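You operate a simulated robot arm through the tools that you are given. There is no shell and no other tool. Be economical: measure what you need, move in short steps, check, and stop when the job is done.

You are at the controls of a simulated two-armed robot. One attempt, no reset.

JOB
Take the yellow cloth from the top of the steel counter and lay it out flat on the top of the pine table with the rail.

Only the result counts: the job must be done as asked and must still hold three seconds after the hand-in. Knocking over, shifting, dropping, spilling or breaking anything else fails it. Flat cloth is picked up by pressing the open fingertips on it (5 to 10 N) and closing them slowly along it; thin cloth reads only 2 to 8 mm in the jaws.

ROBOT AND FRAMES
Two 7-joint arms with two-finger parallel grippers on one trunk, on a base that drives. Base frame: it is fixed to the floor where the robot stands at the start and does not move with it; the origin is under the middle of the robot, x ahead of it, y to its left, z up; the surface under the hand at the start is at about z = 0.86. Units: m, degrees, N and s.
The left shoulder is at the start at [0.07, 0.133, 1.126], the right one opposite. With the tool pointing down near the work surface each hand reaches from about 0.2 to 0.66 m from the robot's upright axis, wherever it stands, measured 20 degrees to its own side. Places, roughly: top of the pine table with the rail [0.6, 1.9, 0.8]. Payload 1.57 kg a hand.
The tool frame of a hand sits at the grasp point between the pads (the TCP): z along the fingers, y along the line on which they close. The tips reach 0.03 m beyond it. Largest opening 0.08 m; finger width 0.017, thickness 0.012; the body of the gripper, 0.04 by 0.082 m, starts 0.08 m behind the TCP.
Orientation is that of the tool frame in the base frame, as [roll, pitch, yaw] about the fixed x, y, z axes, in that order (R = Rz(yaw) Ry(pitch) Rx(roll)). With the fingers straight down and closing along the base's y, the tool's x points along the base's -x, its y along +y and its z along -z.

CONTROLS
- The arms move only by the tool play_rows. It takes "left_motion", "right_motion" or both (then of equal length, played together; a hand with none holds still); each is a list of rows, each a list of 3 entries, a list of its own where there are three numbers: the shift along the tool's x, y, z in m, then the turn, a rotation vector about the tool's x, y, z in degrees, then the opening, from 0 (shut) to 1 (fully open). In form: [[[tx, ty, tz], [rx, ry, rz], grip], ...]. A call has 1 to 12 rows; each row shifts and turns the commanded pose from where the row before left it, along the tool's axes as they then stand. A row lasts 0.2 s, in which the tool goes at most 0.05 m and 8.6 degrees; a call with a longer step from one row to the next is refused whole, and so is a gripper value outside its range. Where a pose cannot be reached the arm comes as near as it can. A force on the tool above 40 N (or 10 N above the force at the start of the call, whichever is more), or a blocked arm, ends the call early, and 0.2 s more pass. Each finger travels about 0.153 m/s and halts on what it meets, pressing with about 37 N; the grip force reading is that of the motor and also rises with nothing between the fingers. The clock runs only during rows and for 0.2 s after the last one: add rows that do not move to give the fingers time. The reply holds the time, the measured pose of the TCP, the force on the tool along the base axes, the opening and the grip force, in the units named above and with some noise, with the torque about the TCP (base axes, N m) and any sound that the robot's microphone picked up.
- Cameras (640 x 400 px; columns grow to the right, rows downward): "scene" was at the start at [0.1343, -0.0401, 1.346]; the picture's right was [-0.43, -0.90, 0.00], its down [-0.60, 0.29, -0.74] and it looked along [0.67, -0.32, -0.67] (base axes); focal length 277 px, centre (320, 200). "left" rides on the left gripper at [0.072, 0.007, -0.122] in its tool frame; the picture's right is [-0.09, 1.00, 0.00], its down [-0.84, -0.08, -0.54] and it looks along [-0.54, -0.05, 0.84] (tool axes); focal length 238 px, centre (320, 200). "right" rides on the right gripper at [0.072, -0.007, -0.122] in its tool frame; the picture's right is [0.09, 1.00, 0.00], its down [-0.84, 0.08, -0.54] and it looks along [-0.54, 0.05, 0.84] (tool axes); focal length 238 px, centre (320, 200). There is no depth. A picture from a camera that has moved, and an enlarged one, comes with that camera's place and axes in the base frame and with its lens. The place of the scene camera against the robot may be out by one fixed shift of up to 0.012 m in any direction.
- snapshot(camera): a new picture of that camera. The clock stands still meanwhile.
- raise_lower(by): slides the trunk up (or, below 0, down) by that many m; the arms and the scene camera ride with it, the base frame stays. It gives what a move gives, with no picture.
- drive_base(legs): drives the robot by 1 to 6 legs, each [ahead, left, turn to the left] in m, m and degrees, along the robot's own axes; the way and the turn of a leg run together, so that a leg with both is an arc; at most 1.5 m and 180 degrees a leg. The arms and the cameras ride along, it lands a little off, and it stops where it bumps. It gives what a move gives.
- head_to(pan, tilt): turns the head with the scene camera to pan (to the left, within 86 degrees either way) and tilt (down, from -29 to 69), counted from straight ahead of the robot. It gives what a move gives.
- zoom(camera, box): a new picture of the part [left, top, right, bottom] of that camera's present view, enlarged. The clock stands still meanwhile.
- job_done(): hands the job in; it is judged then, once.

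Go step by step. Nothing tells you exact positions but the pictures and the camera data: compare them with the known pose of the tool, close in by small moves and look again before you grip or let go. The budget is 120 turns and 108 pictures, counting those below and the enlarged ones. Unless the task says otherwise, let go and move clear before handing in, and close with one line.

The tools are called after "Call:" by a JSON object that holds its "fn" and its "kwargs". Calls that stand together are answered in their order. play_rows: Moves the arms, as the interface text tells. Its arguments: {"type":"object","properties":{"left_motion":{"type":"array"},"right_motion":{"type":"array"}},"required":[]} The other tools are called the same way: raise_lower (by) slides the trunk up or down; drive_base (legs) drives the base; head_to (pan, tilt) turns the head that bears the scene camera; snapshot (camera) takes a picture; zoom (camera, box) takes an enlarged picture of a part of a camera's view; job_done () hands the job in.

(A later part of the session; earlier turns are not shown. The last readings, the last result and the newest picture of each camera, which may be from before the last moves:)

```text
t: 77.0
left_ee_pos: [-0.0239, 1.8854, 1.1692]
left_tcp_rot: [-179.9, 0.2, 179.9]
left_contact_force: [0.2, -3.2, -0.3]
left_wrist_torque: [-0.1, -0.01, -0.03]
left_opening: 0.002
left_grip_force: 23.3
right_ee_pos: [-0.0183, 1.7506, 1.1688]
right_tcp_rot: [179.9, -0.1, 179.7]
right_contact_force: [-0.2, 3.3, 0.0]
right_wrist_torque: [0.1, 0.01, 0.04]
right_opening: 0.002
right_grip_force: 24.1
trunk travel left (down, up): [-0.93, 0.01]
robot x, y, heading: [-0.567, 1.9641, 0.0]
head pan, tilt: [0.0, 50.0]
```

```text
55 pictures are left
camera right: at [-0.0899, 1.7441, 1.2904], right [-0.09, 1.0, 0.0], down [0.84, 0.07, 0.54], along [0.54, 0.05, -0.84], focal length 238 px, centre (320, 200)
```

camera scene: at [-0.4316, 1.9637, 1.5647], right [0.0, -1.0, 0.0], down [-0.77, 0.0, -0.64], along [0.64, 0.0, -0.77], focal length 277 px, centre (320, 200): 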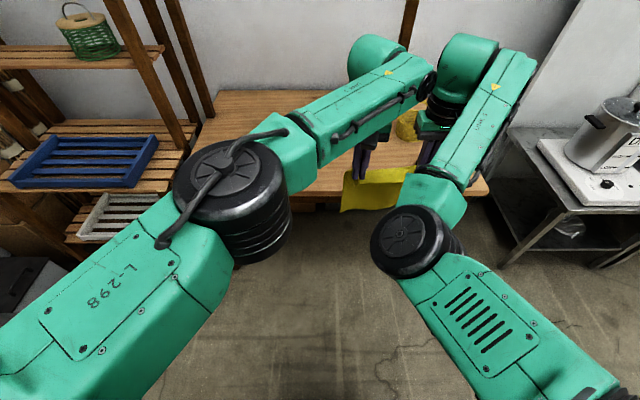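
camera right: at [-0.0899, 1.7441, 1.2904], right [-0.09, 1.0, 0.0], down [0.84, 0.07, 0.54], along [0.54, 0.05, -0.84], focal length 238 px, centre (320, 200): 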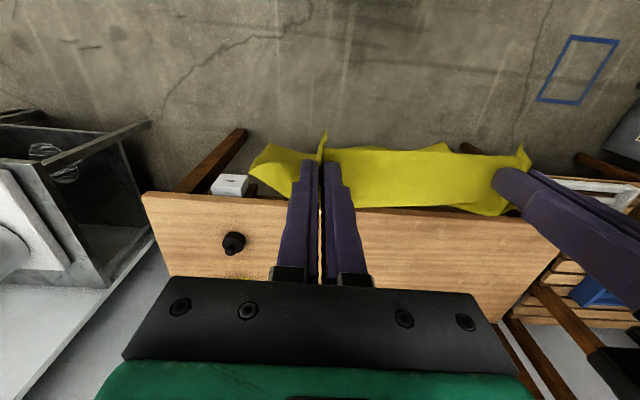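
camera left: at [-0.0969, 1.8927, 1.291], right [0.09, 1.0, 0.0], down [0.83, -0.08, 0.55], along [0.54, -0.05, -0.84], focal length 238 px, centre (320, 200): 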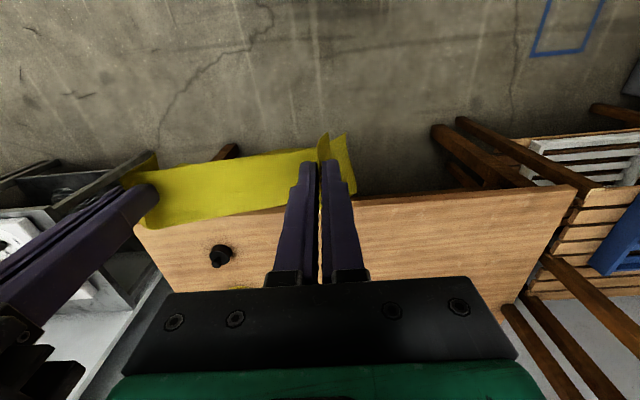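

The front edge of the table is at x ≈ 0.24, and the weight is at (0.39, 1.55), clear of the landing zone. I'll shift slightly left, lower a little and drive in until the hands are at x ≈ 0.35.

Call:
{"fn": "raise_lower", "kwargs": {"by": -0.06}}

Call:
{"fn": "drive_base", "kwargs": {"legs": [[0, 0.05, 0], [0.36, 0, 0]]}}

Call:
{"fn": "snapshot", "kwargs": {"camera": "scene"}}

Call:
{"fn": "snapshot", "kwargs": {"camera": "left"}}

Call:
{"fn": "snapshot", "kwargs": {"camera": "right"}}

```text
t: 78.0
left_ee_pos: [-0.0241, 1.8852, 1.1106]
left_tcp_rot: [-180.0, 0.4, 179.8]
left_contact_force: [0.6, -4.2, 0.8]
left_wrist_torque: [-0.12, 0.0, 0.02]
left_opening: 0.002
left_grip_force: 23.8
right_ee_pos: [-0.0179, 1.7517, 1.1091]
right_tcp_rot: [179.9, -0.1, 179.7]
right_contact_force: [-0.5, 3.2, 0.5]
right_wrist_torque: [0.12, 0.0, -0.01]
right_opening: 0.0022
right_grip_force: 23.2
trunk travel left (down, up): [-0.87, 0.07]
robot x, y, heading: [-0.5717, 1.9682, -0.2]
head pan, tilt: [0.0, 50.0]
```

```text
t: 80.8
left_ee_pos: [0.3335, 1.932, 1.1105]
left_tcp_rot: [-180.0, 0.4, 179.7]
left_contact_force: [1.0, -3.3, 0.4]
left_wrist_torque: [-0.11, -0.04, -0.05]
left_opening: 0.0024
left_grip_force: 23.2
right_ee_pos: [0.3404, 1.7988, 1.1088]
right_tcp_rot: [179.9, 0.1, 179.6]
right_contact_force: [0.0, 4.1, 0.3]
right_wrist_torque: [0.16, -0.02, 0.03]
right_opening: 0.0025
right_grip_force: 23.9
trunk travel left (down, up): [-0.87, 0.07]
robot x, y, heading: [-0.2069, 2.0159, -0.4]
head pan, tilt: [0.0, 50.0]
```

```text
54 pictures are left
camera scene: at [-0.0737, 2.0114, 1.5049], right [-0.01, -1.0, 0.0], down [-0.77, 0.0, -0.64], along [0.64, 0.0, -0.77], focal length 277 px, centre (320, 200)
```

scene: 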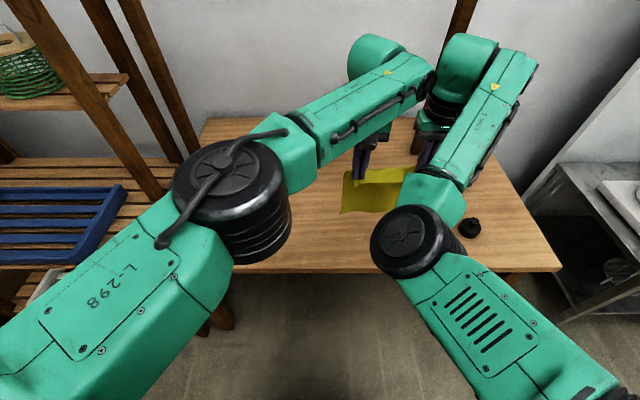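

```text
53 pictures are left
camera left: at [0.2613, 1.9401, 1.2318], right [0.1, 1.0, 0.0], down [0.83, -0.08, 0.55], along [0.55, -0.05, -0.84], focal length 238 px, centre (320, 200)
```

left: 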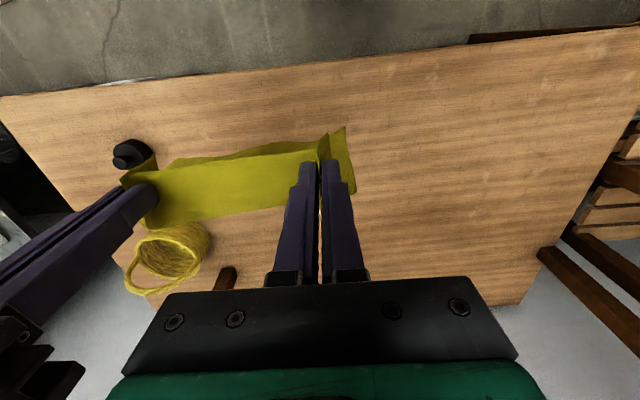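

```text
52 pictures are left
camera right: at [0.2682, 1.7914, 1.2312], right [-0.09, 1.0, 0.0], down [0.84, 0.07, 0.54], along [0.54, 0.05, -0.84], focal length 238 px, centre (320, 200)
```

right: 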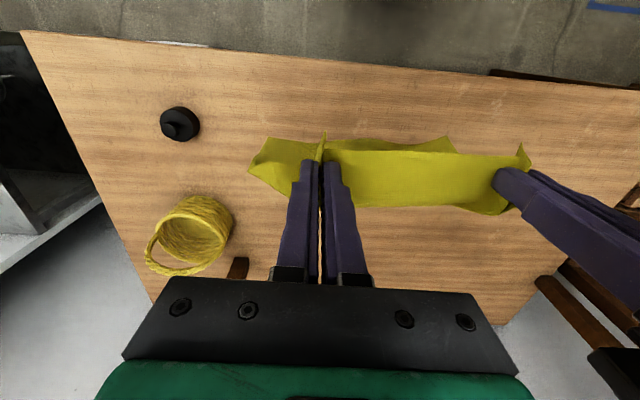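

Everything is clear. Next I'll drive ahead 4 cm and lower until the free edge is about to touch.

Call:
{"fn": "drive_base", "kwargs": {"legs": [[0.04, 0, 0]]}}

Call:
{"fn": "raise_lower", "kwargs": {"by": -0.055}}

Call:
{"fn": "snapshot", "kwargs": {"camera": "left"}}

Call:
{"fn": "zoom", "kwargs": {"camera": "scene", "box": [300, 100, 520, 280]}}

```text
t: 81.7
left_ee_pos: [0.3678, 1.9315, 1.1139]
left_tcp_rot: [180.0, 0.7, 179.6]
left_contact_force: [-0.3, -3.3, -0.3]
left_wrist_torque: [-0.1, -0.08, -0.04]
left_opening: 0.0021
left_grip_force: 24.4
right_ee_pos: [0.3753, 1.7976, 1.1133]
right_tcp_rot: [-180.0, 0.3, 179.6]
right_contact_force: [-0.5, 3.3, 0.1]
right_wrist_torque: [0.06, -0.06, 0.01]
right_opening: 0.002
right_grip_force: 24.1
trunk travel left (down, up): [-0.87, 0.07]
robot x, y, heading: [-0.168, 2.0146, -0.5]
head pan, tilt: [0.0, 50.0]
```

```text
t: 82.6
left_ee_pos: [0.3757, 1.9321, 1.0546]
left_tcp_rot: [-179.9, 0.4, 179.7]
left_contact_force: [-0.4, -1.9, -0.7]
left_wrist_torque: [-0.09, 0.0, -0.02]
left_opening: 0.002
left_grip_force: 23.7
right_ee_pos: [0.3822, 1.7978, 1.0514]
right_tcp_rot: [179.8, -0.1, 179.6]
right_contact_force: [0.3, 1.9, 0.1]
right_wrist_torque: [0.05, -0.02, 0.0]
right_opening: 0.002
right_grip_force: 23.9
trunk travel left (down, up): [-0.815, 0.125]
robot x, y, heading: [-0.1674, 2.0147, -0.1]
head pan, tilt: [0.0, 50.0]
```

```text
51 pictures are left
camera left: at [0.3029, 1.9396, 1.1757], right [0.1, 1.0, 0.0], down [0.83, -0.08, 0.55], along [0.54, -0.05, -0.84], focal length 238 px, centre (320, 200)
```

left: 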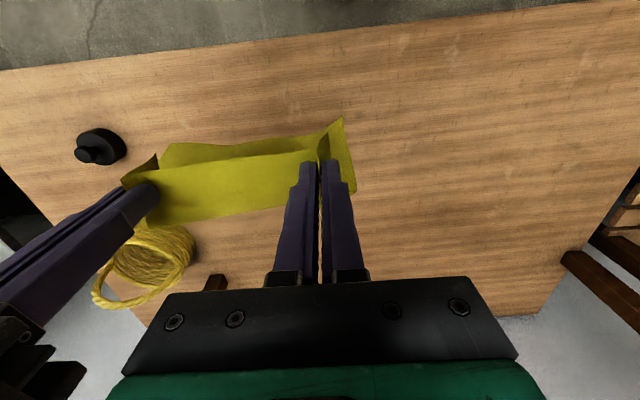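

```text
2.22 times, centred on (410, 190) of scene
camera zoom: at [-0.0313, 2.0113, 1.4495], right [-0.01, -1.0, 0.0], down [-0.77, 0.0, -0.64], along [0.64, 0.0, -0.77], focal length 616 px, centre (120, 222)
```

zoom: 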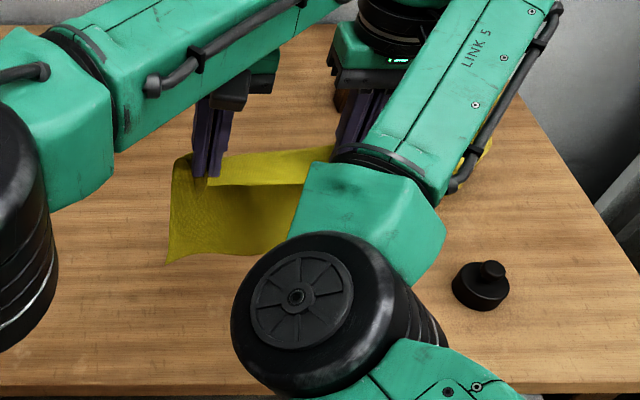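

The free edge is about at the table. I'll now advance and lower in alternation so it trails behind.

Call:
{"fn": "raise_lower", "kwargs": {"by": -0.015}}

Call:
{"fn": "drive_base", "kwargs": {"legs": [[0.05, 0, 0]]}}

Call:
{"fn": "snapshot", "kwargs": {"camera": "left"}}

Call:
{"fn": "zoom", "kwargs": {"camera": "scene", "box": [300, 100, 520, 280]}}

```text
t: 83.3
left_ee_pos: [0.3749, 1.9315, 1.0401]
left_tcp_rot: [-179.9, 0.3, 179.6]
left_contact_force: [0.3, -2.4, -0.4]
left_wrist_torque: [-0.07, -0.04, -0.01]
left_opening: 0.0021
left_grip_force: 23.8
right_ee_pos: [0.3813, 1.7979, 1.0388]
right_tcp_rot: [179.9, -0.1, 179.6]
right_contact_force: [-0.2, 3.1, -0.6]
right_wrist_torque: [0.04, 0.05, -0.03]
right_opening: 0.0022
right_grip_force: 23.7
trunk travel left (down, up): [-0.8, 0.14]
robot x, y, heading: [-0.1676, 2.0199, -0.3]
head pan, tilt: [0.0, 50.0]
```

```text
t: 84.2
left_ee_pos: [0.4194, 1.9318, 1.0428]
left_tcp_rot: [180.0, 0.7, 179.8]
left_contact_force: [0.3, -2.0, 0.5]
left_wrist_torque: [-0.05, -0.02, -0.01]
left_opening: 0.002
left_grip_force: 23.8
right_ee_pos: [0.4255, 1.7979, 1.0422]
right_tcp_rot: [-180.0, 0.4, 179.7]
right_contact_force: [-0.2, 1.6, 0.4]
right_wrist_torque: [0.06, -0.06, 0.0]
right_opening: 0.0023
right_grip_force: 23.6
trunk travel left (down, up): [-0.8, 0.14]
robot x, y, heading: [-0.1146, 2.0143, -0.7]
head pan, tilt: [0.0, 50.0]
```

```text
49 pictures are left
camera left: at [0.3454, 1.9395, 1.1641], right [0.1, 1.0, 0.0], down [0.83, -0.08, 0.55], along [0.55, -0.05, -0.83], focal length 238 px, centre (320, 200)
```

left: 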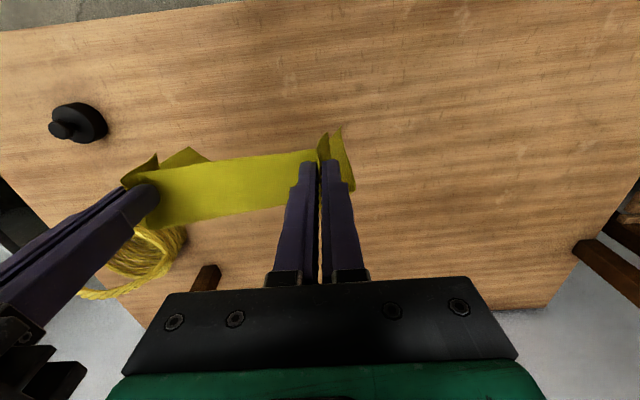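

```text
2.22 times, centred on (410, 190) of scene
camera zoom: at [0.0094, 2.0113, 1.4355], right [-0.01, -1.0, 0.0], down [-0.76, 0.0, -0.65], along [0.65, 0.0, -0.76], focal length 616 px, centre (120, 222)
```

zoom: 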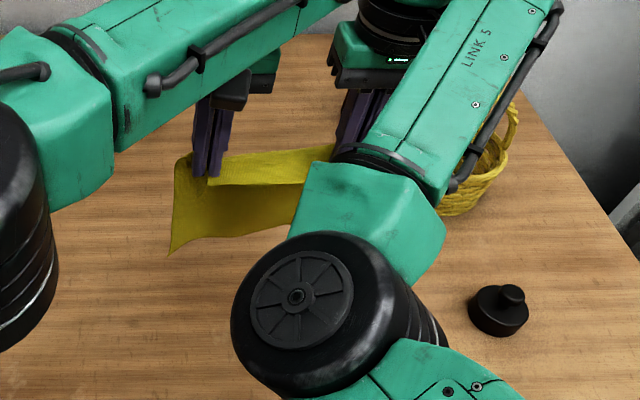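

The cloth's lower edge hangs a few centimetres ahead of the hands, so laying it backward (pulling toward the robot) is more natural. First I'll check the clearance under the rail.

Call:
{"fn": "raise_lower", "kwargs": {"by": 0.02}}

Call:
{"fn": "head_to", "kwargs": {"pan": 0, "tilt": 10}}

Call:
{"fn": "snapshot", "kwargs": {"camera": "scene"}}

```text
t: 84.8
left_ee_pos: [0.423, 1.9304, 1.0611]
left_tcp_rot: [-179.9, 0.4, 179.6]
left_contact_force: [0.5, -1.3, 0.4]
left_wrist_torque: [-0.04, 0.01, -0.02]
left_opening: 0.0022
left_grip_force: 24.0
right_ee_pos: [0.4302, 1.7966, 1.0603]
right_tcp_rot: [179.9, 0.0, 179.6]
right_contact_force: [0.0, 2.6, -0.2]
right_wrist_torque: [0.02, 0.0, -0.02]
right_opening: 0.0024
right_grip_force: 24.1
trunk travel left (down, up): [-0.82, 0.12]
robot x, y, heading: [-0.1182, 2.0175, -0.2]
head pan, tilt: [0.0, 50.0]
```

```text
t: 85.9
left_ee_pos: [0.4242, 1.9319, 1.0597]
left_tcp_rot: [179.9, 0.3, 179.7]
left_contact_force: [-0.2, -2.7, 0.6]
left_wrist_torque: [-0.05, 0.02, -0.02]
left_opening: 0.0019
left_grip_force: 23.7
right_ee_pos: [0.4309, 1.7975, 1.0578]
right_tcp_rot: [179.8, -0.1, 179.6]
right_contact_force: [-1.2, 1.4, 0.3]
right_wrist_torque: [0.07, 0.01, 0.02]
right_opening: 0.0019
right_grip_force: 23.6
trunk travel left (down, up): [-0.82, 0.12]
robot x, y, heading: [-0.1179, 2.0131, -0.5]
head pan, tilt: [0.0, 10.0]
```

```text
47 pictures are left
camera scene: at [0.0327, 2.011, 1.5165], right [-0.01, -1.0, 0.0], down [-0.17, 0.0, -0.98], along [0.98, -0.01, -0.17], focal length 277 px, centre (320, 200)
```

scene: 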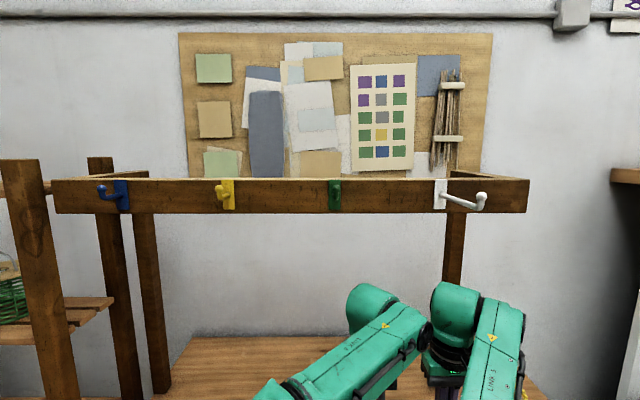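

The underside of the rail is at z ≈ 1.40 and the arm tops are at ≈ 1.30, so there's good clearance. I'll drive ahead 9 cm and look down again.

Call:
{"fn": "drive_base", "kwargs": {"legs": [[0.09, 0, 0]]}}

Call:
{"fn": "head_to", "kwargs": {"pan": 0, "tilt": 50}}

Call:
{"fn": "raise_lower", "kwargs": {"by": -0.03}}

Call:
{"fn": "snapshot", "kwargs": {"camera": "left"}}

Call:
{"fn": "snapshot", "kwargs": {"camera": "scene"}}

```text
t: 87.0
left_ee_pos: [0.5095, 1.9305, 1.0618]
left_tcp_rot: [180.0, 0.5, 179.6]
left_contact_force: [-1.0, -1.1, -0.3]
left_wrist_torque: [-0.05, -0.07, -0.02]
left_opening: 0.002
left_grip_force: 23.3
right_ee_pos: [0.5158, 1.7969, 1.0608]
right_tcp_rot: [180.0, 0.2, 179.6]
right_contact_force: [-0.3, 1.4, 0.5]
right_wrist_torque: [0.07, 0.01, 0.01]
right_opening: 0.002
right_grip_force: 24.1
trunk travel left (down, up): [-0.82, 0.12]
robot x, y, heading: [-0.0285, 2.015, -0.2]
head pan, tilt: [0.0, 10.0]
```

```text
t: 88.1
left_ee_pos: [0.5113, 1.9306, 1.0602]
left_tcp_rot: [-180.0, 0.4, 179.6]
left_contact_force: [-0.5, -1.4, -0.5]
left_wrist_torque: [-0.05, -0.01, -0.02]
left_opening: 0.0021
left_grip_force: 24.0
right_ee_pos: [0.5173, 1.7973, 1.0601]
right_tcp_rot: [179.9, 0.0, 179.5]
right_contact_force: [-0.3, 2.2, 0.2]
right_wrist_torque: [0.06, -0.02, -0.01]
right_opening: 0.0021
right_grip_force: 23.3
trunk travel left (down, up): [-0.82, 0.12]
robot x, y, heading: [-0.0286, 2.0158, -0.1]
head pan, tilt: [0.0, 50.0]
```

```text
t: 88.8
left_ee_pos: [0.5121, 1.9293, 1.0309]
left_tcp_rot: [-179.9, 0.2, 179.5]
left_contact_force: [0.6, -2.6, -0.3]
left_wrist_torque: [-0.09, 0.0, -0.01]
left_opening: 0.002
left_grip_force: 24.1
right_ee_pos: [0.5189, 1.7962, 1.0281]
right_tcp_rot: [179.8, 0.1, 179.6]
right_contact_force: [-0.8, 1.9, 0.3]
right_wrist_torque: [0.08, 0.0, -0.02]
right_opening: 0.0019
right_grip_force: 24.0
trunk travel left (down, up): [-0.79, 0.15]
robot x, y, heading: [-0.0297, 2.0141, -0.2]
head pan, tilt: [0.0, 50.0]
```

```text
46 pictures are left
camera left: at [0.4397, 1.9385, 1.1512], right [0.1, 1.0, 0.0], down [0.83, -0.08, 0.55], along [0.54, -0.05, -0.84], focal length 238 px, centre (320, 200)
```

left: 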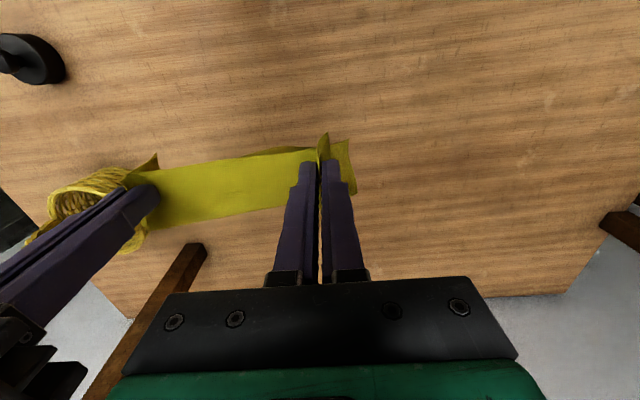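

```text
45 pictures are left
camera scene: at [0.1055, 2.0106, 1.4246], right [-0.01, -1.0, 0.0], down [-0.77, 0.0, -0.64], along [0.64, 0.0, -0.77], focal length 277 px, centre (320, 200)
```

scene: 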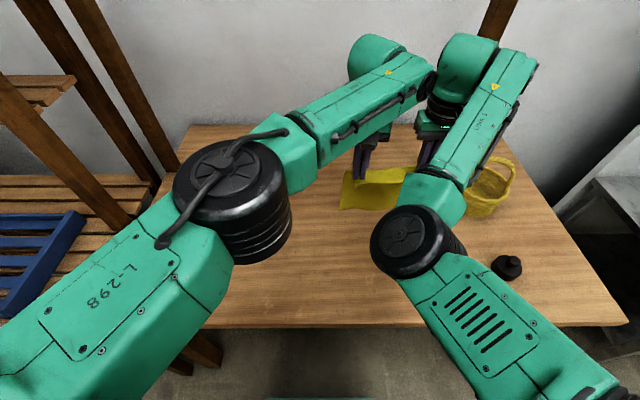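

The cloth's lower edge is just about touching at x ≈ 0.57. I'll lay it by lowering and backing up in alternation.

Call:
{"fn": "raise_lower", "kwargs": {"by": -0.02}}

Call:
{"fn": "drive_base", "kwargs": {"legs": [[-0.035, 0, 0]]}}

Call:
{"fn": "raise_lower", "kwargs": {"by": -0.02}}

Call:
{"fn": "snapshot", "kwargs": {"camera": "left"}}

Call:
{"fn": "snapshot", "kwargs": {"camera": "scene"}}

```text
t: 89.5
left_ee_pos: [0.5123, 1.9303, 1.01]
left_tcp_rot: [179.9, 0.3, 179.6]
left_contact_force: [0.8, -1.6, 0.3]
left_wrist_torque: [-0.07, 0.0, 0.0]
left_opening: 0.0021
left_grip_force: 23.6
right_ee_pos: [0.5188, 1.7971, 1.0084]
right_tcp_rot: [179.9, -0.1, 179.6]
right_contact_force: [0.0, 2.6, 0.5]
right_wrist_torque: [0.01, -0.02, 0.0]
right_opening: 0.0024
right_grip_force: 23.7
trunk travel left (down, up): [-0.77, 0.17]
robot x, y, heading: [-0.0322, 2.0163, -0.2]
head pan, tilt: [0.0, 50.0]
```

```text
t: 90.4
left_ee_pos: [0.4835, 1.9305, 1.006]
left_tcp_rot: [-179.9, 0.0, 179.8]
left_contact_force: [0.9, -2.8, -0.2]
left_wrist_torque: [-0.07, 0.06, -0.03]
left_opening: 0.002
left_grip_force: 24.4
right_ee_pos: [0.4892, 1.7963, 1.0059]
right_tcp_rot: [179.9, -0.3, 179.6]
right_contact_force: [-0.3, 2.9, -0.4]
right_wrist_torque: [0.08, 0.01, 0.01]
right_opening: 0.002
right_grip_force: 24.2
trunk travel left (down, up): [-0.77, 0.17]
robot x, y, heading: [-0.0648, 2.0187, -0.3]
head pan, tilt: [0.0, 50.0]
```

```text
t: 91.0
left_ee_pos: [0.4788, 1.93, 0.9892]
left_tcp_rot: [-179.9, 0.3, 179.7]
left_contact_force: [-0.2, -1.9, -0.9]
left_wrist_torque: [-0.06, -0.01, 0.0]
left_opening: 0.0023
left_grip_force: 23.5
right_ee_pos: [0.4851, 1.7976, 0.9895]
right_tcp_rot: [179.9, 0.1, 179.7]
right_contact_force: [-0.4, 0.5, 0.4]
right_wrist_torque: [0.06, 0.05, 0.02]
right_opening: 0.0022
right_grip_force: 23.7
trunk travel left (down, up): [-0.75, 0.19]
robot x, y, heading: [-0.0644, 2.0195, -0.4]
head pan, tilt: [0.0, 50.0]
```

```text
44 pictures are left
camera left: at [0.4054, 1.9387, 1.111], right [0.1, 1.0, 0.0], down [0.83, -0.08, 0.55], along [0.54, -0.05, -0.84], focal length 238 px, centre (320, 200)
```

left: 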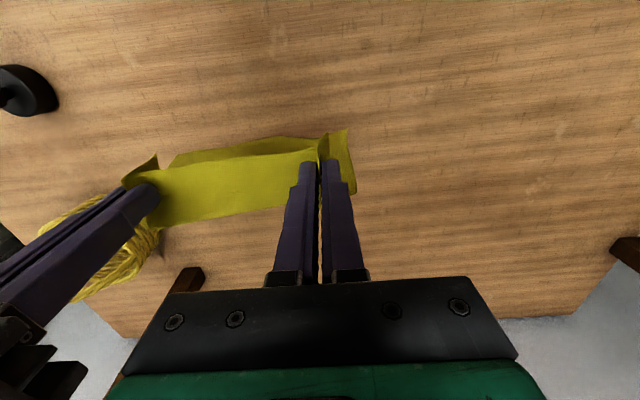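

```text
43 pictures are left
camera scene: at [0.0711, 2.0106, 1.3845], right [-0.01, -1.0, 0.0], down [-0.77, 0.0, -0.64], along [0.64, 0.0, -0.77], focal length 277 px, centre (320, 200)
```

scene: 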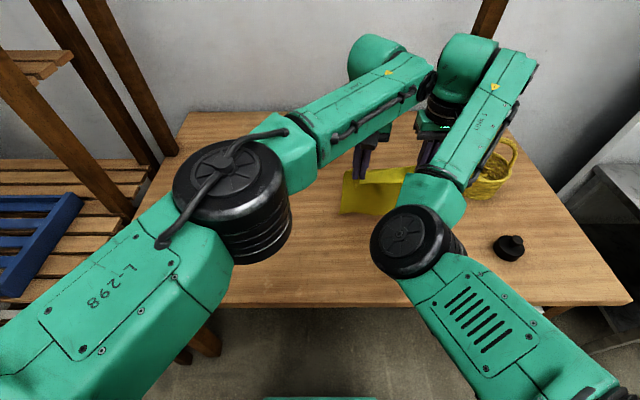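

Triangulating again, the table top is nearer z ≈ 0.75, so the cloth is only now touching. I need more room in front, so I'll raise a little, go forward 9 cm, let it settle, and lower to contact.

Call:
{"fn": "raise_lower", "kwargs": {"by": 0.03}}

Call:
{"fn": "drive_base", "kwargs": {"legs": [[0.1, 0, 0]]}}

Call:
{"fn": "raise_lower", "kwargs": {"by": -0.03}}

Call:
{"fn": "snapshot", "kwargs": {"camera": "left"}}

Call:
{"fn": "snapshot", "kwargs": {"camera": "right"}}

```text
t: 91.8
left_ee_pos: [0.4773, 1.9308, 1.02]
left_tcp_rot: [-179.9, 0.3, 179.6]
left_contact_force: [-0.8, -1.9, -0.7]
left_wrist_torque: [-0.09, -0.02, -0.02]
left_opening: 0.0019
left_grip_force: 23.6
right_ee_pos: [0.4842, 1.7975, 1.0193]
right_tcp_rot: [179.9, 0.0, 179.6]
right_contact_force: [0.7, 1.4, 0.8]
right_wrist_torque: [0.07, 0.01, 0.0]
right_opening: 0.0021
right_grip_force: 23.9
trunk travel left (down, up): [-0.78, 0.16]
robot x, y, heading: [-0.064, 2.0132, -0.5]
head pan, tilt: [0.0, 50.0]
```

```text
t: 92.9
left_ee_pos: [0.5761, 1.9299, 1.0205]
left_tcp_rot: [-179.9, 0.4, 179.5]
left_contact_force: [0.2, -1.7, 1.0]
left_wrist_torque: [-0.05, 0.01, -0.01]
left_opening: 0.0023
left_grip_force: 23.6
right_ee_pos: [0.5817, 1.796, 1.0197]
right_tcp_rot: [179.9, 0.0, 179.7]
right_contact_force: [0.4, 2.5, -0.1]
right_wrist_torque: [0.04, 0.01, -0.05]
right_opening: 0.0019
right_grip_force: 23.9
trunk travel left (down, up): [-0.78, 0.16]
robot x, y, heading: [0.0372, 2.0124, -0.4]
head pan, tilt: [0.0, 50.0]
```

```text
t: 93.7
left_ee_pos: [0.5774, 1.9301, 0.9897]
left_tcp_rot: [-179.9, 0.3, 179.5]
left_contact_force: [0.1, -1.7, -0.5]
left_wrist_torque: [-0.02, -0.01, -0.04]
left_opening: 0.0022
left_grip_force: 23.9
right_ee_pos: [0.5848, 1.7969, 0.988]
right_tcp_rot: [179.9, -0.1, 179.6]
right_contact_force: [0.8, 2.1, 0.1]
right_wrist_torque: [0.03, -0.03, 0.02]
right_opening: 0.0017
right_grip_force: 24.0
trunk travel left (down, up): [-0.75, 0.19]
robot x, y, heading: [0.0325, 2.0132, -0.6]
head pan, tilt: [0.0, 50.0]
```

```text
42 pictures are left
camera left: at [0.505, 1.9379, 1.1108], right [0.1, 1.0, 0.0], down [0.83, -0.08, 0.55], along [0.54, -0.05, -0.84], focal length 238 px, centre (320, 200)
```

left: 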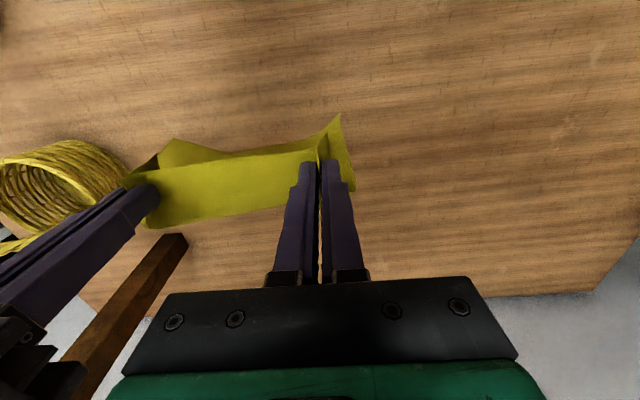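

```text
41 pictures are left
camera right: at [0.512, 1.7898, 1.1101], right [-0.08, 1.0, 0.0], down [0.84, 0.07, 0.54], along [0.54, 0.05, -0.84], focal length 238 px, centre (320, 200)
```

right: 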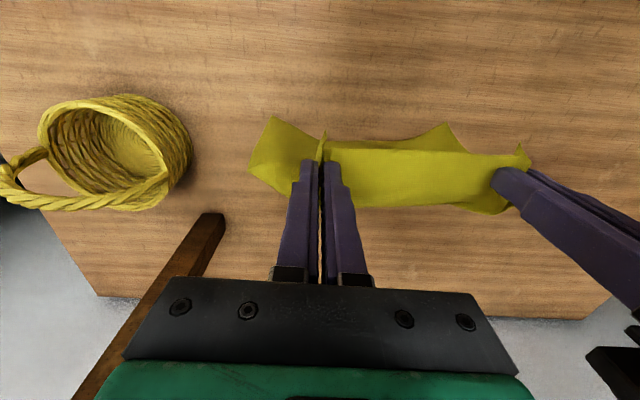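

Call:
{"fn": "raise_lower", "kwargs": {"by": -0.015}}

Call:
{"fn": "drive_base", "kwargs": {"legs": [[-0.05, 0, 0]]}}

Call:
{"fn": "snapshot", "kwargs": {"camera": "right"}}

Call:
{"fn": "snapshot", "kwargs": {"camera": "left"}}

```text
t: 94.3
left_ee_pos: [0.5762, 1.9299, 0.9755]
left_tcp_rot: [-179.9, 0.3, 179.5]
left_contact_force: [0.5, -1.9, 0.1]
left_wrist_torque: [-0.03, -0.02, -0.03]
left_opening: 0.0021
left_grip_force: 24.3
right_ee_pos: [0.5846, 1.7959, 0.9744]
right_tcp_rot: [180.0, 0.0, 179.5]
right_contact_force: [-0.7, 1.9, -0.5]
right_wrist_torque: [0.01, 0.01, -0.02]
right_opening: 0.0019
right_grip_force: 23.4
trunk travel left (down, up): [-0.735, 0.205]
robot x, y, heading: [0.0341, 2.0168, -0.6]
head pan, tilt: [0.0, 50.0]
```

```text
t: 95.2
left_ee_pos: [0.5314, 1.9302, 0.9716]
left_tcp_rot: [-179.9, 0.1, 179.6]
left_contact_force: [1.1, -2.4, -0.3]
left_wrist_torque: [-0.09, 0.01, -0.04]
left_opening: 0.002
left_grip_force: 24.0
right_ee_pos: [0.5377, 1.7959, 0.9716]
right_tcp_rot: [179.8, -0.2, 179.7]
right_contact_force: [-0.4, 0.9, -0.7]
right_wrist_torque: [0.07, 0.05, 0.0]
right_opening: 0.0021
right_grip_force: 23.3
trunk travel left (down, up): [-0.735, 0.205]
robot x, y, heading: [-0.0148, 2.0206, -0.6]
head pan, tilt: [0.0, 50.0]
```

```text
40 pictures are left
camera right: at [0.4662, 1.79, 1.0934], right [-0.09, 1.0, 0.0], down [0.84, 0.07, 0.54], along [0.54, 0.05, -0.84], focal length 238 px, centre (320, 200)
```

right: 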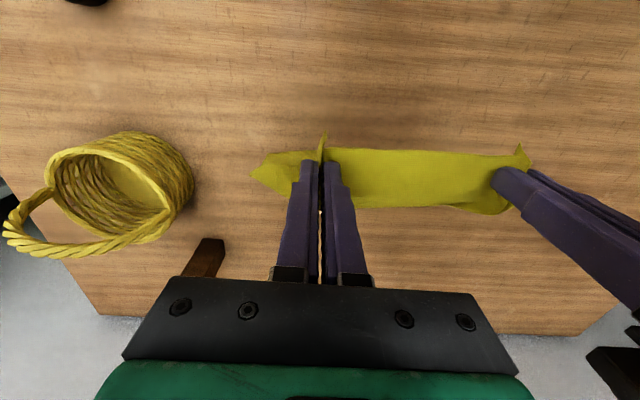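

```text
39 pictures are left
camera left: at [0.4593, 1.9382, 1.0941], right [0.1, 1.0, 0.0], down [0.84, -0.08, 0.54], along [0.54, -0.05, -0.84], focal length 238 px, centre (320, 200)
```

left: 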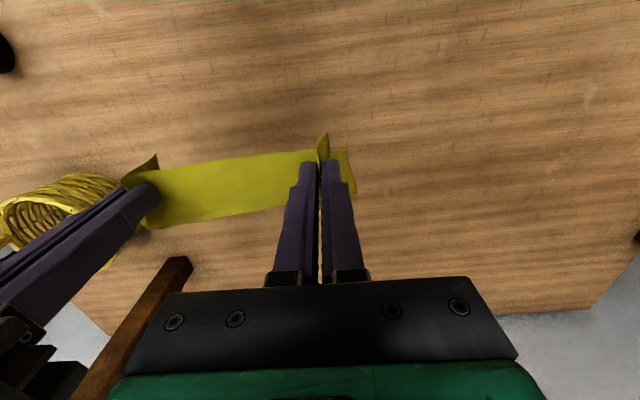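

The lower part now lags ahead, as I wanted. I'll keep lowering and backing.

Call:
{"fn": "raise_lower", "kwargs": {"by": -0.02}}

Call:
{"fn": "drive_base", "kwargs": {"legs": [[-0.04, 0, 0]]}}

Call:
{"fn": "snapshot", "kwargs": {"camera": "left"}}

Call:
{"fn": "zoom", "kwargs": {"camera": "scene", "box": [300, 120, 500, 260]}}

```text
t: 95.9
left_ee_pos: [0.5269, 1.9296, 0.956]
left_tcp_rot: [-179.9, 0.3, 179.6]
left_contact_force: [-0.8, -1.3, -0.1]
left_wrist_torque: [-0.04, -0.04, -0.04]
left_opening: 0.002
left_grip_force: 23.4
right_ee_pos: [0.5332, 1.7958, 0.954]
right_tcp_rot: [179.9, 0.0, 179.6]
right_contact_force: [-0.4, 2.3, -0.2]
right_wrist_torque: [0.04, 0.0, -0.01]
right_opening: 0.0022
right_grip_force: 23.7
trunk travel left (down, up): [-0.715, 0.225]
robot x, y, heading: [-0.0072, 2.0175, -0.2]
head pan, tilt: [0.0, 50.0]
```

```text
t: 96.8
left_ee_pos: [0.4917, 1.93, 0.9523]
left_tcp_rot: [-179.9, 0.1, 179.7]
left_contact_force: [-0.1, -2.1, 0.2]
left_wrist_torque: [-0.08, 0.03, -0.02]
left_opening: 0.0019
left_grip_force: 23.8
right_ee_pos: [0.4975, 1.7974, 0.9506]
right_tcp_rot: [179.9, -0.4, 179.6]
right_contact_force: [-0.1, 1.2, -0.1]
right_wrist_torque: [0.06, 0.01, 0.0]
right_opening: 0.002
right_grip_force: 23.5
trunk travel left (down, up): [-0.715, 0.225]
robot x, y, heading: [-0.0559, 2.0111, -0.3]
head pan, tilt: [0.0, 50.0]
```

```text
38 pictures are left
camera left: at [0.4196, 1.9385, 1.074], right [0.1, 1.0, 0.0], down [0.84, -0.08, 0.54], along [0.54, -0.05, -0.84], focal length 238 px, centre (320, 200)
```

left: 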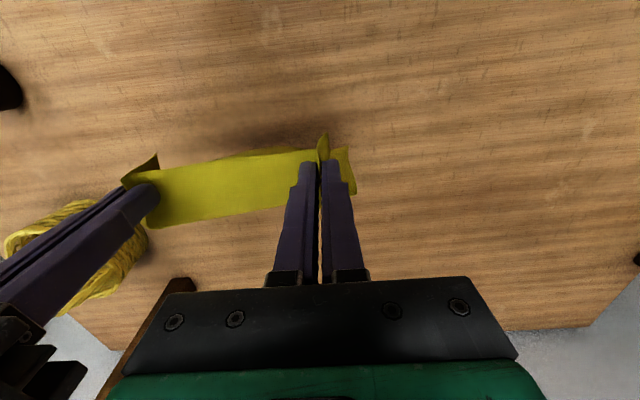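

```text
2.86 times, centred on (400, 190) of scene
camera zoom: at [0.0863, 2.0104, 1.349], right [-0.01, -1.0, 0.0], down [-0.77, 0.0, -0.64], along [0.64, 0.0, -0.77], focal length 792 px, centre (91, 229)
```

zoom: 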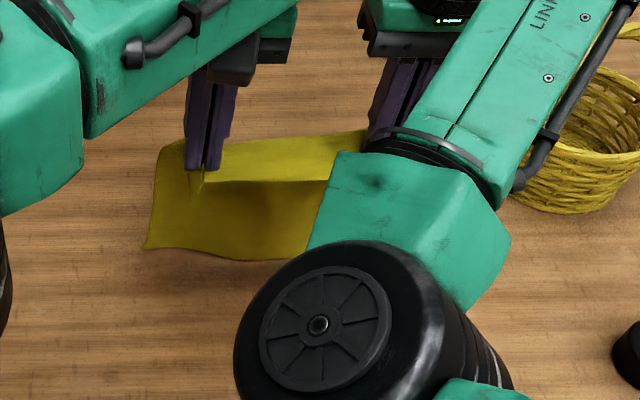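

Call:
{"fn": "drive_base", "kwargs": {"legs": [[-0.05, 0, 0]]}}

Call:
{"fn": "snapshot", "kwargs": {"camera": "left"}}

Call:
{"fn": "zoom", "kwargs": {"camera": "scene", "box": [300, 120, 500, 260]}}

```text
t: 97.7
left_ee_pos: [0.4419, 1.9302, 0.9517]
left_tcp_rot: [-179.9, 0.1, 179.6]
left_contact_force: [0.8, -2.6, -0.5]
left_wrist_torque: [-0.1, 0.05, -0.05]
left_opening: 0.0022
left_grip_force: 23.9
right_ee_pos: [0.4487, 1.7975, 0.9517]
right_tcp_rot: [179.9, -0.2, 179.7]
right_contact_force: [-0.5, 1.7, 0.2]
right_wrist_torque: [0.05, 0.05, 0.01]
right_opening: 0.0021
right_grip_force: 23.9
trunk travel left (down, up): [-0.715, 0.225]
robot x, y, heading: [-0.1053, 2.0143, -0.4]
head pan, tilt: [0.0, 50.0]
```

```text
36 pictures are left
camera left: at [0.3693, 1.939, 1.0743], right [0.1, 1.0, 0.0], down [0.84, -0.08, 0.54], along [0.54, -0.05, -0.84], focal length 238 px, centre (320, 200)
```

left: 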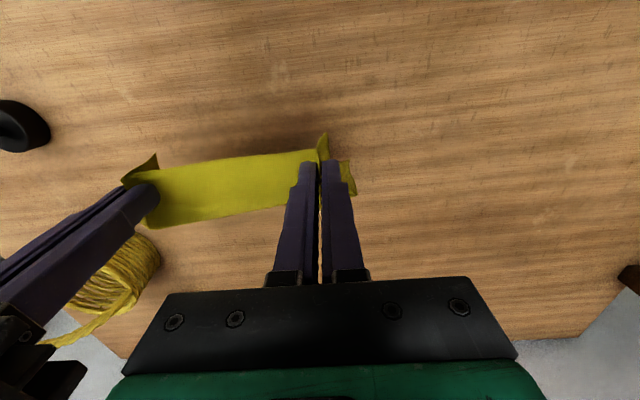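

```text
2.86 times, centred on (400, 190) of scene
camera zoom: at [0.0358, 2.0108, 1.3491], right [-0.01, -1.0, 0.0], down [-0.77, 0.0, -0.64], along [0.64, 0.0, -0.77], focal length 792 px, centre (91, 229)
```

zoom: 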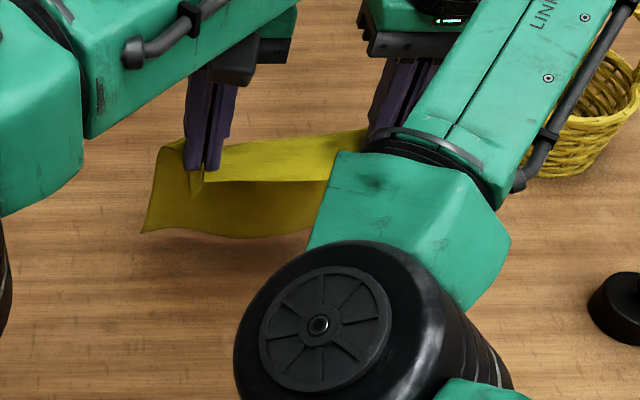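

Call:
{"fn": "raise_lower", "kwargs": {"by": -0.035}}

Call:
{"fn": "snapshot", "kwargs": {"camera": "left"}}

Call:
{"fn": "zoom", "kwargs": {"camera": "scene", "box": [300, 120, 500, 260]}}

```text
t: 98.5
left_ee_pos: [0.4367, 1.9312, 0.9199]
left_tcp_rot: [-179.8, 0.4, 179.8]
left_contact_force: [0.8, -1.4, -0.5]
left_wrist_torque: [-0.08, 0.02, -0.02]
left_opening: 0.0023
left_grip_force: 23.8
right_ee_pos: [0.4443, 1.7979, 0.9191]
right_tcp_rot: [179.9, -0.1, 179.6]
right_contact_force: [-1.2, 2.2, 0.8]
right_wrist_torque: [0.07, 0.0, 0.01]
right_opening: 0.0025
right_grip_force: 23.5
trunk travel left (down, up): [-0.68, 0.26]
robot x, y, heading: [-0.1046, 2.0129, -0.4]
head pan, tilt: [0.0, 50.0]
```

```text
34 pictures are left
camera left: at [0.3651, 1.9393, 1.0415], right [0.1, 1.0, 0.0], down [0.83, -0.08, 0.55], along [0.54, -0.05, -0.84], focal length 238 px, centre (320, 200)
```

left: 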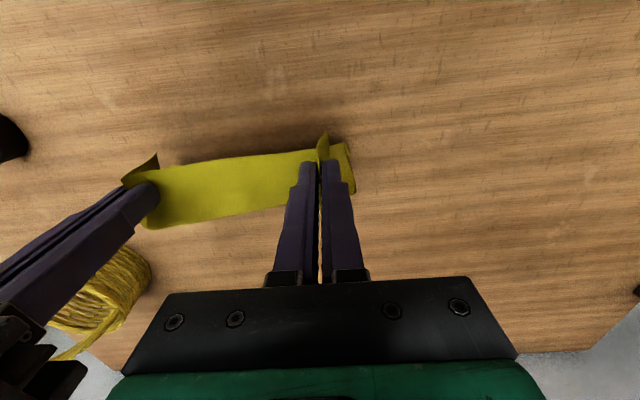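

```text
2.86 times, centred on (400, 190) of scene
camera zoom: at [0.0304, 2.0112, 1.3147], right [-0.01, -1.0, 0.0], down [-0.77, 0.0, -0.64], along [0.64, 0.0, -0.77], focal length 792 px, centre (91, 229)
```

zoom: 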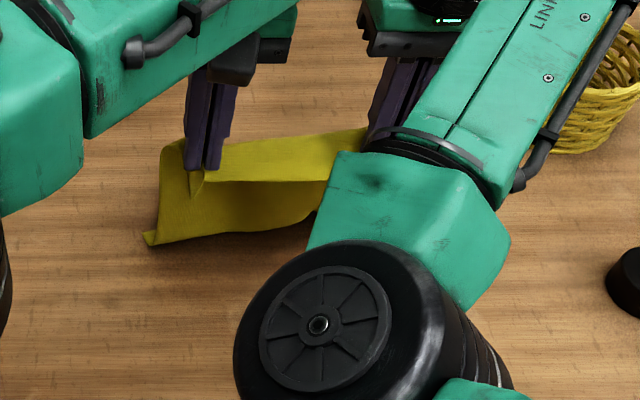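

The edge is now touching. I'll pull back a bit to straighten it.

Call:
{"fn": "drive_base", "kwargs": {"legs": [[-0.04, 0, 0]]}}

Call:
{"fn": "zoom", "kwargs": {"camera": "scene", "box": [300, 120, 500, 260]}}

Call:
{"fn": "snapshot", "kwargs": {"camera": "right"}}

```text
t: 99.4
left_ee_pos: [0.4011, 1.9311, 0.9183]
left_tcp_rot: [-179.8, 0.1, 179.7]
left_contact_force: [1.4, -1.7, -0.4]
left_wrist_torque: [-0.04, 0.0, -0.01]
left_opening: 0.0019
left_grip_force: 23.7
right_ee_pos: [0.4072, 1.7976, 0.9173]
right_tcp_rot: [179.9, -0.2, 179.6]
right_contact_force: [0.7, 2.0, -0.4]
right_wrist_torque: [0.07, 0.0, -0.01]
right_opening: 0.0018
right_grip_force: 23.2
trunk travel left (down, up): [-0.68, 0.26]
robot x, y, heading: [-0.1448, 2.0152, -0.3]
head pan, tilt: [0.0, 50.0]
```

```text
2.86 times, centred on (400, 190) of scene
camera zoom: at [-0.0044, 2.011, 1.3142], right [-0.01, -1.0, 0.0], down [-0.77, 0.0, -0.64], along [0.64, 0.0, -0.77], focal length 792 px, centre (91, 229)
```

zoom: 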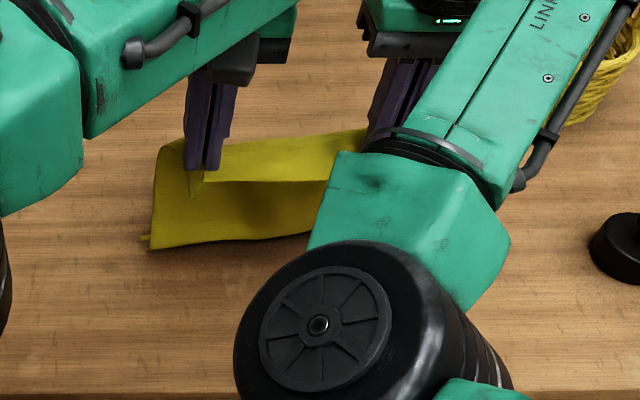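

```text
31 pictures are left
camera right: at [0.3361, 1.7909, 1.0387], right [-0.09, 1.0, 0.0], down [0.84, 0.07, 0.54], along [0.54, 0.05, -0.84], focal length 238 px, centre (320, 200)
```

right: 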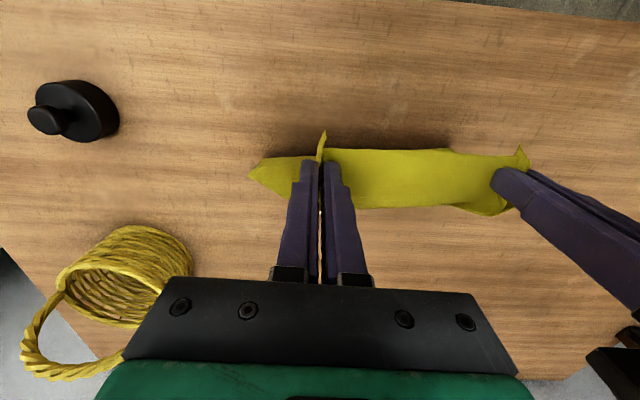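

The cloth is bending properly and the lower part lies ahead, but I've used up too much table depth. I'll lift clear, move 15 cm forward and repeat from there, now that I know the contact height (TCP ≈ 0.93).

Call:
{"fn": "raise_lower", "kwargs": {"by": 0.06}}

Call:
{"fn": "drive_base", "kwargs": {"legs": [[0.17, 0, 0]]}}

Call:
{"fn": "raise_lower", "kwargs": {"by": -0.035}}

Call:
{"fn": "drive_base", "kwargs": {"legs": [[-0.025, 0, 0]]}}

Call:
{"fn": "raise_lower", "kwargs": {"by": -0.03}}

Call:
{"fn": "zoom", "kwargs": {"camera": "scene", "box": [300, 120, 500, 260]}}

Call:
{"fn": "snapshot", "kwargs": {"camera": "right"}}

```text
t: 100.4
left_ee_pos: [0.3987, 1.9313, 0.9781]
left_tcp_rot: [-179.9, 0.3, 179.6]
left_contact_force: [0.6, -1.5, 0.4]
left_wrist_torque: [-0.01, -0.02, -0.05]
left_opening: 0.002
left_grip_force: 23.3
right_ee_pos: [0.4062, 1.7972, 0.9784]
right_tcp_rot: [179.9, -0.2, 179.6]
right_contact_force: [-0.5, 1.8, -0.1]
right_wrist_torque: [0.05, 0.03, -0.03]
right_opening: 0.0023
right_grip_force: 24.3
trunk travel left (down, up): [-0.74, 0.2]
robot x, y, heading: [-0.1458, 2.0168, -0.2]
head pan, tilt: [0.0, 50.0]
```

```text
t: 101.8
left_ee_pos: [0.5659, 1.9309, 0.9807]
left_tcp_rot: [-179.8, 0.3, 179.7]
left_contact_force: [-0.5, -2.2, 0.0]
left_wrist_torque: [-0.04, 0.01, 0.01]
left_opening: 0.0021
left_grip_force: 23.1
right_ee_pos: [0.5738, 1.7974, 0.9799]
right_tcp_rot: [179.9, 0.0, 179.7]
right_contact_force: [-0.5, 1.9, 0.1]
right_wrist_torque: [0.04, 0.03, 0.01]
right_opening: 0.0022
right_grip_force: 23.8
trunk travel left (down, up): [-0.74, 0.2]
robot x, y, heading: [0.0259, 2.0139, -0.5]
head pan, tilt: [0.0, 50.0]
```

```text
t: 102.6
left_ee_pos: [0.5673, 1.9312, 0.9455]
left_tcp_rot: [-179.8, 0.2, 179.8]
left_contact_force: [0.5, -0.8, 0.5]
left_wrist_torque: [-0.03, 0.0, -0.01]
left_opening: 0.0023
left_grip_force: 24.3
right_ee_pos: [0.5746, 1.7971, 0.9427]
right_tcp_rot: [179.9, -0.1, 179.7]
right_contact_force: [0.5, 0.7, -1.0]
right_wrist_torque: [0.06, 0.01, 0.0]
right_opening: 0.0021
right_grip_force: 23.6
trunk travel left (down, up): [-0.705, 0.235]
robot x, y, heading: [0.0248, 2.0139, -0.2]
head pan, tilt: [0.0, 50.0]
```

```text
t: 103.4
left_ee_pos: [0.5462, 1.9308, 0.9429]
left_tcp_rot: [-179.9, 0.1, 179.8]
left_contact_force: [1.1, -1.5, -0.9]
left_wrist_torque: [-0.13, 0.03, -0.01]
left_opening: 0.0023
left_grip_force: 23.6
right_ee_pos: [0.5517, 1.7975, 0.9415]
right_tcp_rot: [180.0, -0.4, 179.7]
right_contact_force: [0.8, 1.5, -0.2]
right_wrist_torque: [0.02, 0.05, -0.06]
right_opening: 0.0021
right_grip_force: 23.6
trunk travel left (down, up): [-0.705, 0.235]
robot x, y, heading: [-0.0006, 2.0134, -0.7]
head pan, tilt: [0.0, 50.0]
```

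```text
t: 104.2
left_ee_pos: [0.543, 1.932, 0.9145]
left_tcp_rot: [-179.9, 0.5, 179.8]
left_contact_force: [0.3, -1.3, 0.3]
left_wrist_torque: [-0.08, -0.06, 0.01]
left_opening: 0.0023
left_grip_force: 23.6
right_ee_pos: [0.5485, 1.7975, 0.9138]
right_tcp_rot: [179.9, 0.0, 179.7]
right_contact_force: [-0.7, 1.1, -0.4]
right_wrist_torque: [0.05, -0.03, -0.02]
right_opening: 0.002
right_grip_force: 24.1
trunk travel left (down, up): [-0.675, 0.265]
robot x, y, heading: [0.0022, 2.0153, -0.4]
head pan, tilt: [0.0, 50.0]
```

```text
2.86 times, centred on (400, 190) of scene
camera zoom: at [0.1348, 2.0107, 1.3097], right [0.0, -1.0, 0.0], down [-0.77, 0.0, -0.64], along [0.64, 0.0, -0.77], focal length 792 px, centre (91, 229)
```

zoom: 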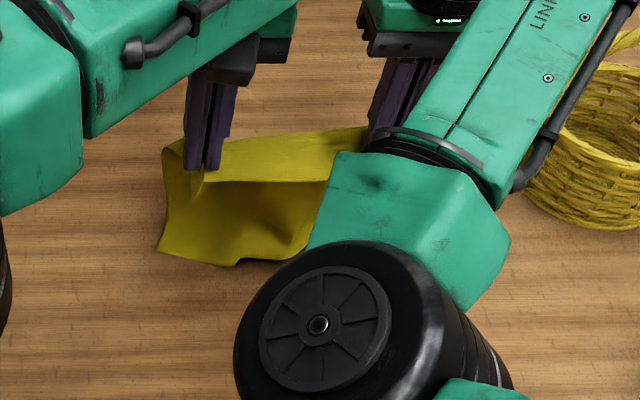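

```text
29 pictures are left
camera right: at [0.4767, 1.7911, 1.0357], right [-0.09, 1.0, 0.0], down [0.84, 0.07, 0.54], along [0.54, 0.05, -0.84], focal length 238 px, centre (320, 200)
```

right: 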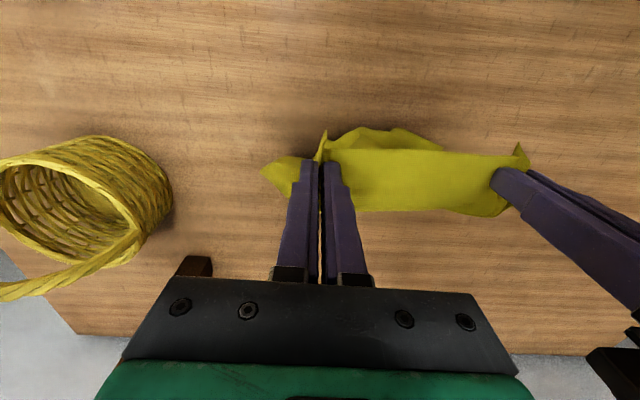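

Contact made further forward. Next come bigger pulls back while lowering.

Call:
{"fn": "drive_base", "kwargs": {"legs": [[-0.06, 0, 0]]}}

Call:
{"fn": "raise_lower", "kwargs": {"by": -0.04}}

Call:
{"fn": "zoom", "kwargs": {"camera": "scene", "box": [300, 120, 500, 260]}}

Call:
{"fn": "snapshot", "kwargs": {"camera": "left"}}

```text
t: 105.2
left_ee_pos: [0.4848, 1.9334, 0.914]
left_tcp_rot: [-179.8, 0.2, 179.7]
left_contact_force: [0.9, -2.3, 0.0]
left_wrist_torque: [-0.1, 0.0, -0.05]
left_opening: 0.0022
left_grip_force: 23.5
right_ee_pos: [0.4911, 1.7985, 0.912]
right_tcp_rot: [180.0, -0.3, 179.8]
right_contact_force: [-0.2, 2.3, 0.8]
right_wrist_torque: [0.02, -0.02, 0.01]
right_opening: 0.0023
right_grip_force: 23.8
trunk travel left (down, up): [-0.675, 0.265]
robot x, y, heading: [-0.058, 2.0179, -0.3]
head pan, tilt: [0.0, 50.0]
```

```text
t: 106.0
left_ee_pos: [0.4845, 1.9326, 0.8749]
left_tcp_rot: [-179.9, 0.3, 179.8]
left_contact_force: [-0.4, -1.5, 0.0]
left_wrist_torque: [-0.02, 0.01, -0.02]
left_opening: 0.0023
left_grip_force: 23.7
right_ee_pos: [0.4897, 1.7972, 0.8732]
right_tcp_rot: [179.9, -0.1, 179.8]
right_contact_force: [0.0, 1.6, 0.0]
right_wrist_torque: [0.06, -0.01, 0.0]
right_opening: 0.0022
right_grip_force: 24.1
trunk travel left (down, up): [-0.635, 0.305]
robot x, y, heading: [-0.0582, 2.0104, 0.0]
head pan, tilt: [0.0, 50.0]
```

```text
2.86 times, centred on (400, 190) of scene
camera zoom: at [0.0763, 2.0111, 1.2696], right [0.0, -1.0, 0.0], down [-0.77, 0.0, -0.64], along [0.64, 0.0, -0.77], focal length 792 px, centre (91, 229)
```

zoom: 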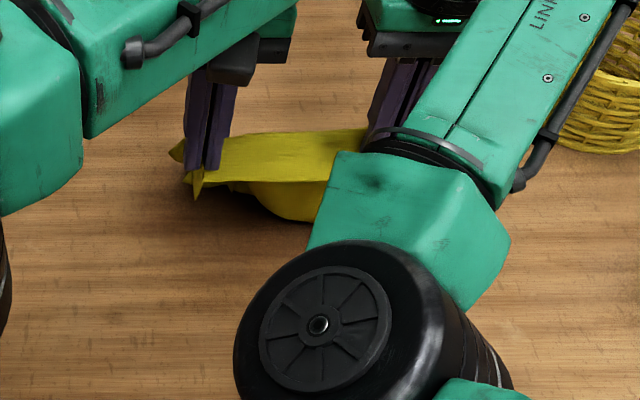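

```text
27 pictures are left
camera left: at [0.4111, 1.9401, 0.996], right [0.1, 1.0, 0.0], down [0.83, -0.08, 0.55], along [0.54, -0.05, -0.84], focal length 238 px, centre (320, 200)
```

left: 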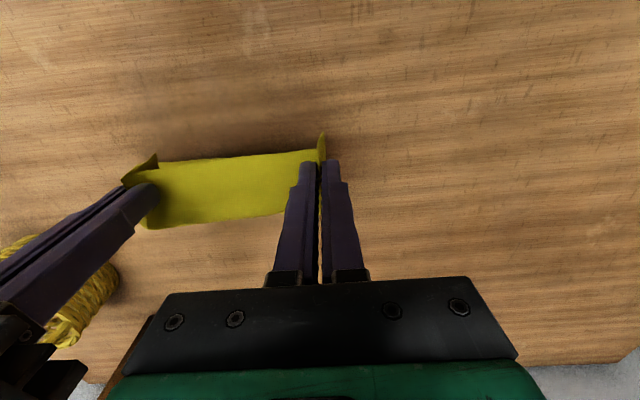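

The cloth now trails ahead of the hands. I'll carry on backing and lowering.

Call:
{"fn": "drive_base", "kwargs": {"legs": [[-0.05, 0, 0]]}}

Call:
{"fn": "raise_lower", "kwargs": {"by": -0.035}}

Call:
{"fn": "snapshot", "kwargs": {"camera": "scene"}}

Call:
{"fn": "snapshot", "kwargs": {"camera": "left"}}

```text
t: 106.9
left_ee_pos: [0.4339, 1.9315, 0.8741]
left_tcp_rot: [-179.9, 0.2, 179.8]
left_contact_force: [-0.4, -1.9, 0.5]
left_wrist_torque: [-0.06, 0.0, -0.04]
left_opening: 0.0019
left_grip_force: 23.8
right_ee_pos: [0.4419, 1.7989, 0.8725]
right_tcp_rot: [179.9, -0.1, 179.7]
right_contact_force: [-0.4, 1.6, -0.3]
right_wrist_torque: [0.02, 0.02, -0.03]
right_opening: 0.0022
right_grip_force: 23.4
trunk travel left (down, up): [-0.635, 0.305]
robot x, y, heading: [-0.1071, 2.0144, -0.3]
head pan, tilt: [0.0, 50.0]
```

```text
t: 107.7
left_ee_pos: [0.4354, 1.9322, 0.8389]
left_tcp_rot: [-179.9, 0.4, 180.0]
left_contact_force: [0.0, -1.6, -0.2]
left_wrist_torque: [-0.01, 0.0, -0.02]
left_opening: 0.0024
left_grip_force: 23.8
right_ee_pos: [0.4409, 1.7993, 0.8377]
right_tcp_rot: [-180.0, -0.2, 179.7]
right_contact_force: [0.5, 1.6, 0.1]
right_wrist_torque: [0.01, -0.01, -0.01]
right_opening: 0.0023
right_grip_force: 23.8
trunk travel left (down, up): [-0.6, 0.34]
robot x, y, heading: [-0.1093, 2.0174, -0.3]
head pan, tilt: [0.0, 50.0]
```

```text
26 pictures are left
camera scene: at [0.0271, 2.0113, 1.2346], right [0.0, -1.0, 0.0], down [-0.77, 0.0, -0.64], along [0.64, 0.0, -0.77], focal length 277 px, centre (320, 200)
```

scene: 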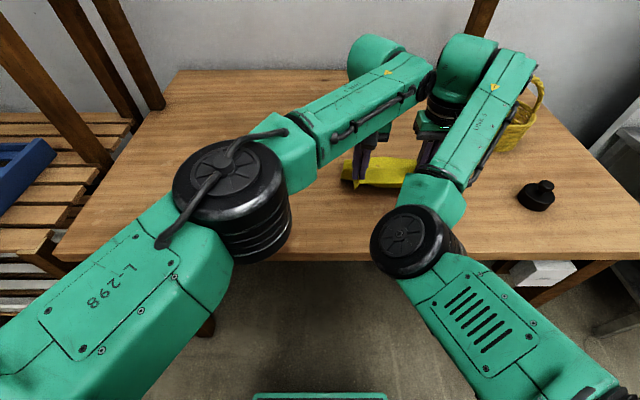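

```text
25 pictures are left
camera left: at [0.362, 1.9405, 0.9609], right [0.09, 1.0, 0.0], down [0.83, -0.08, 0.55], along [0.54, -0.05, -0.84], focal length 238 px, centre (320, 200)
```

left: 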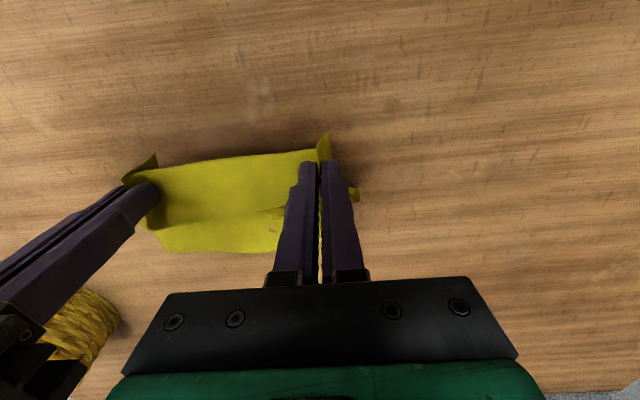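

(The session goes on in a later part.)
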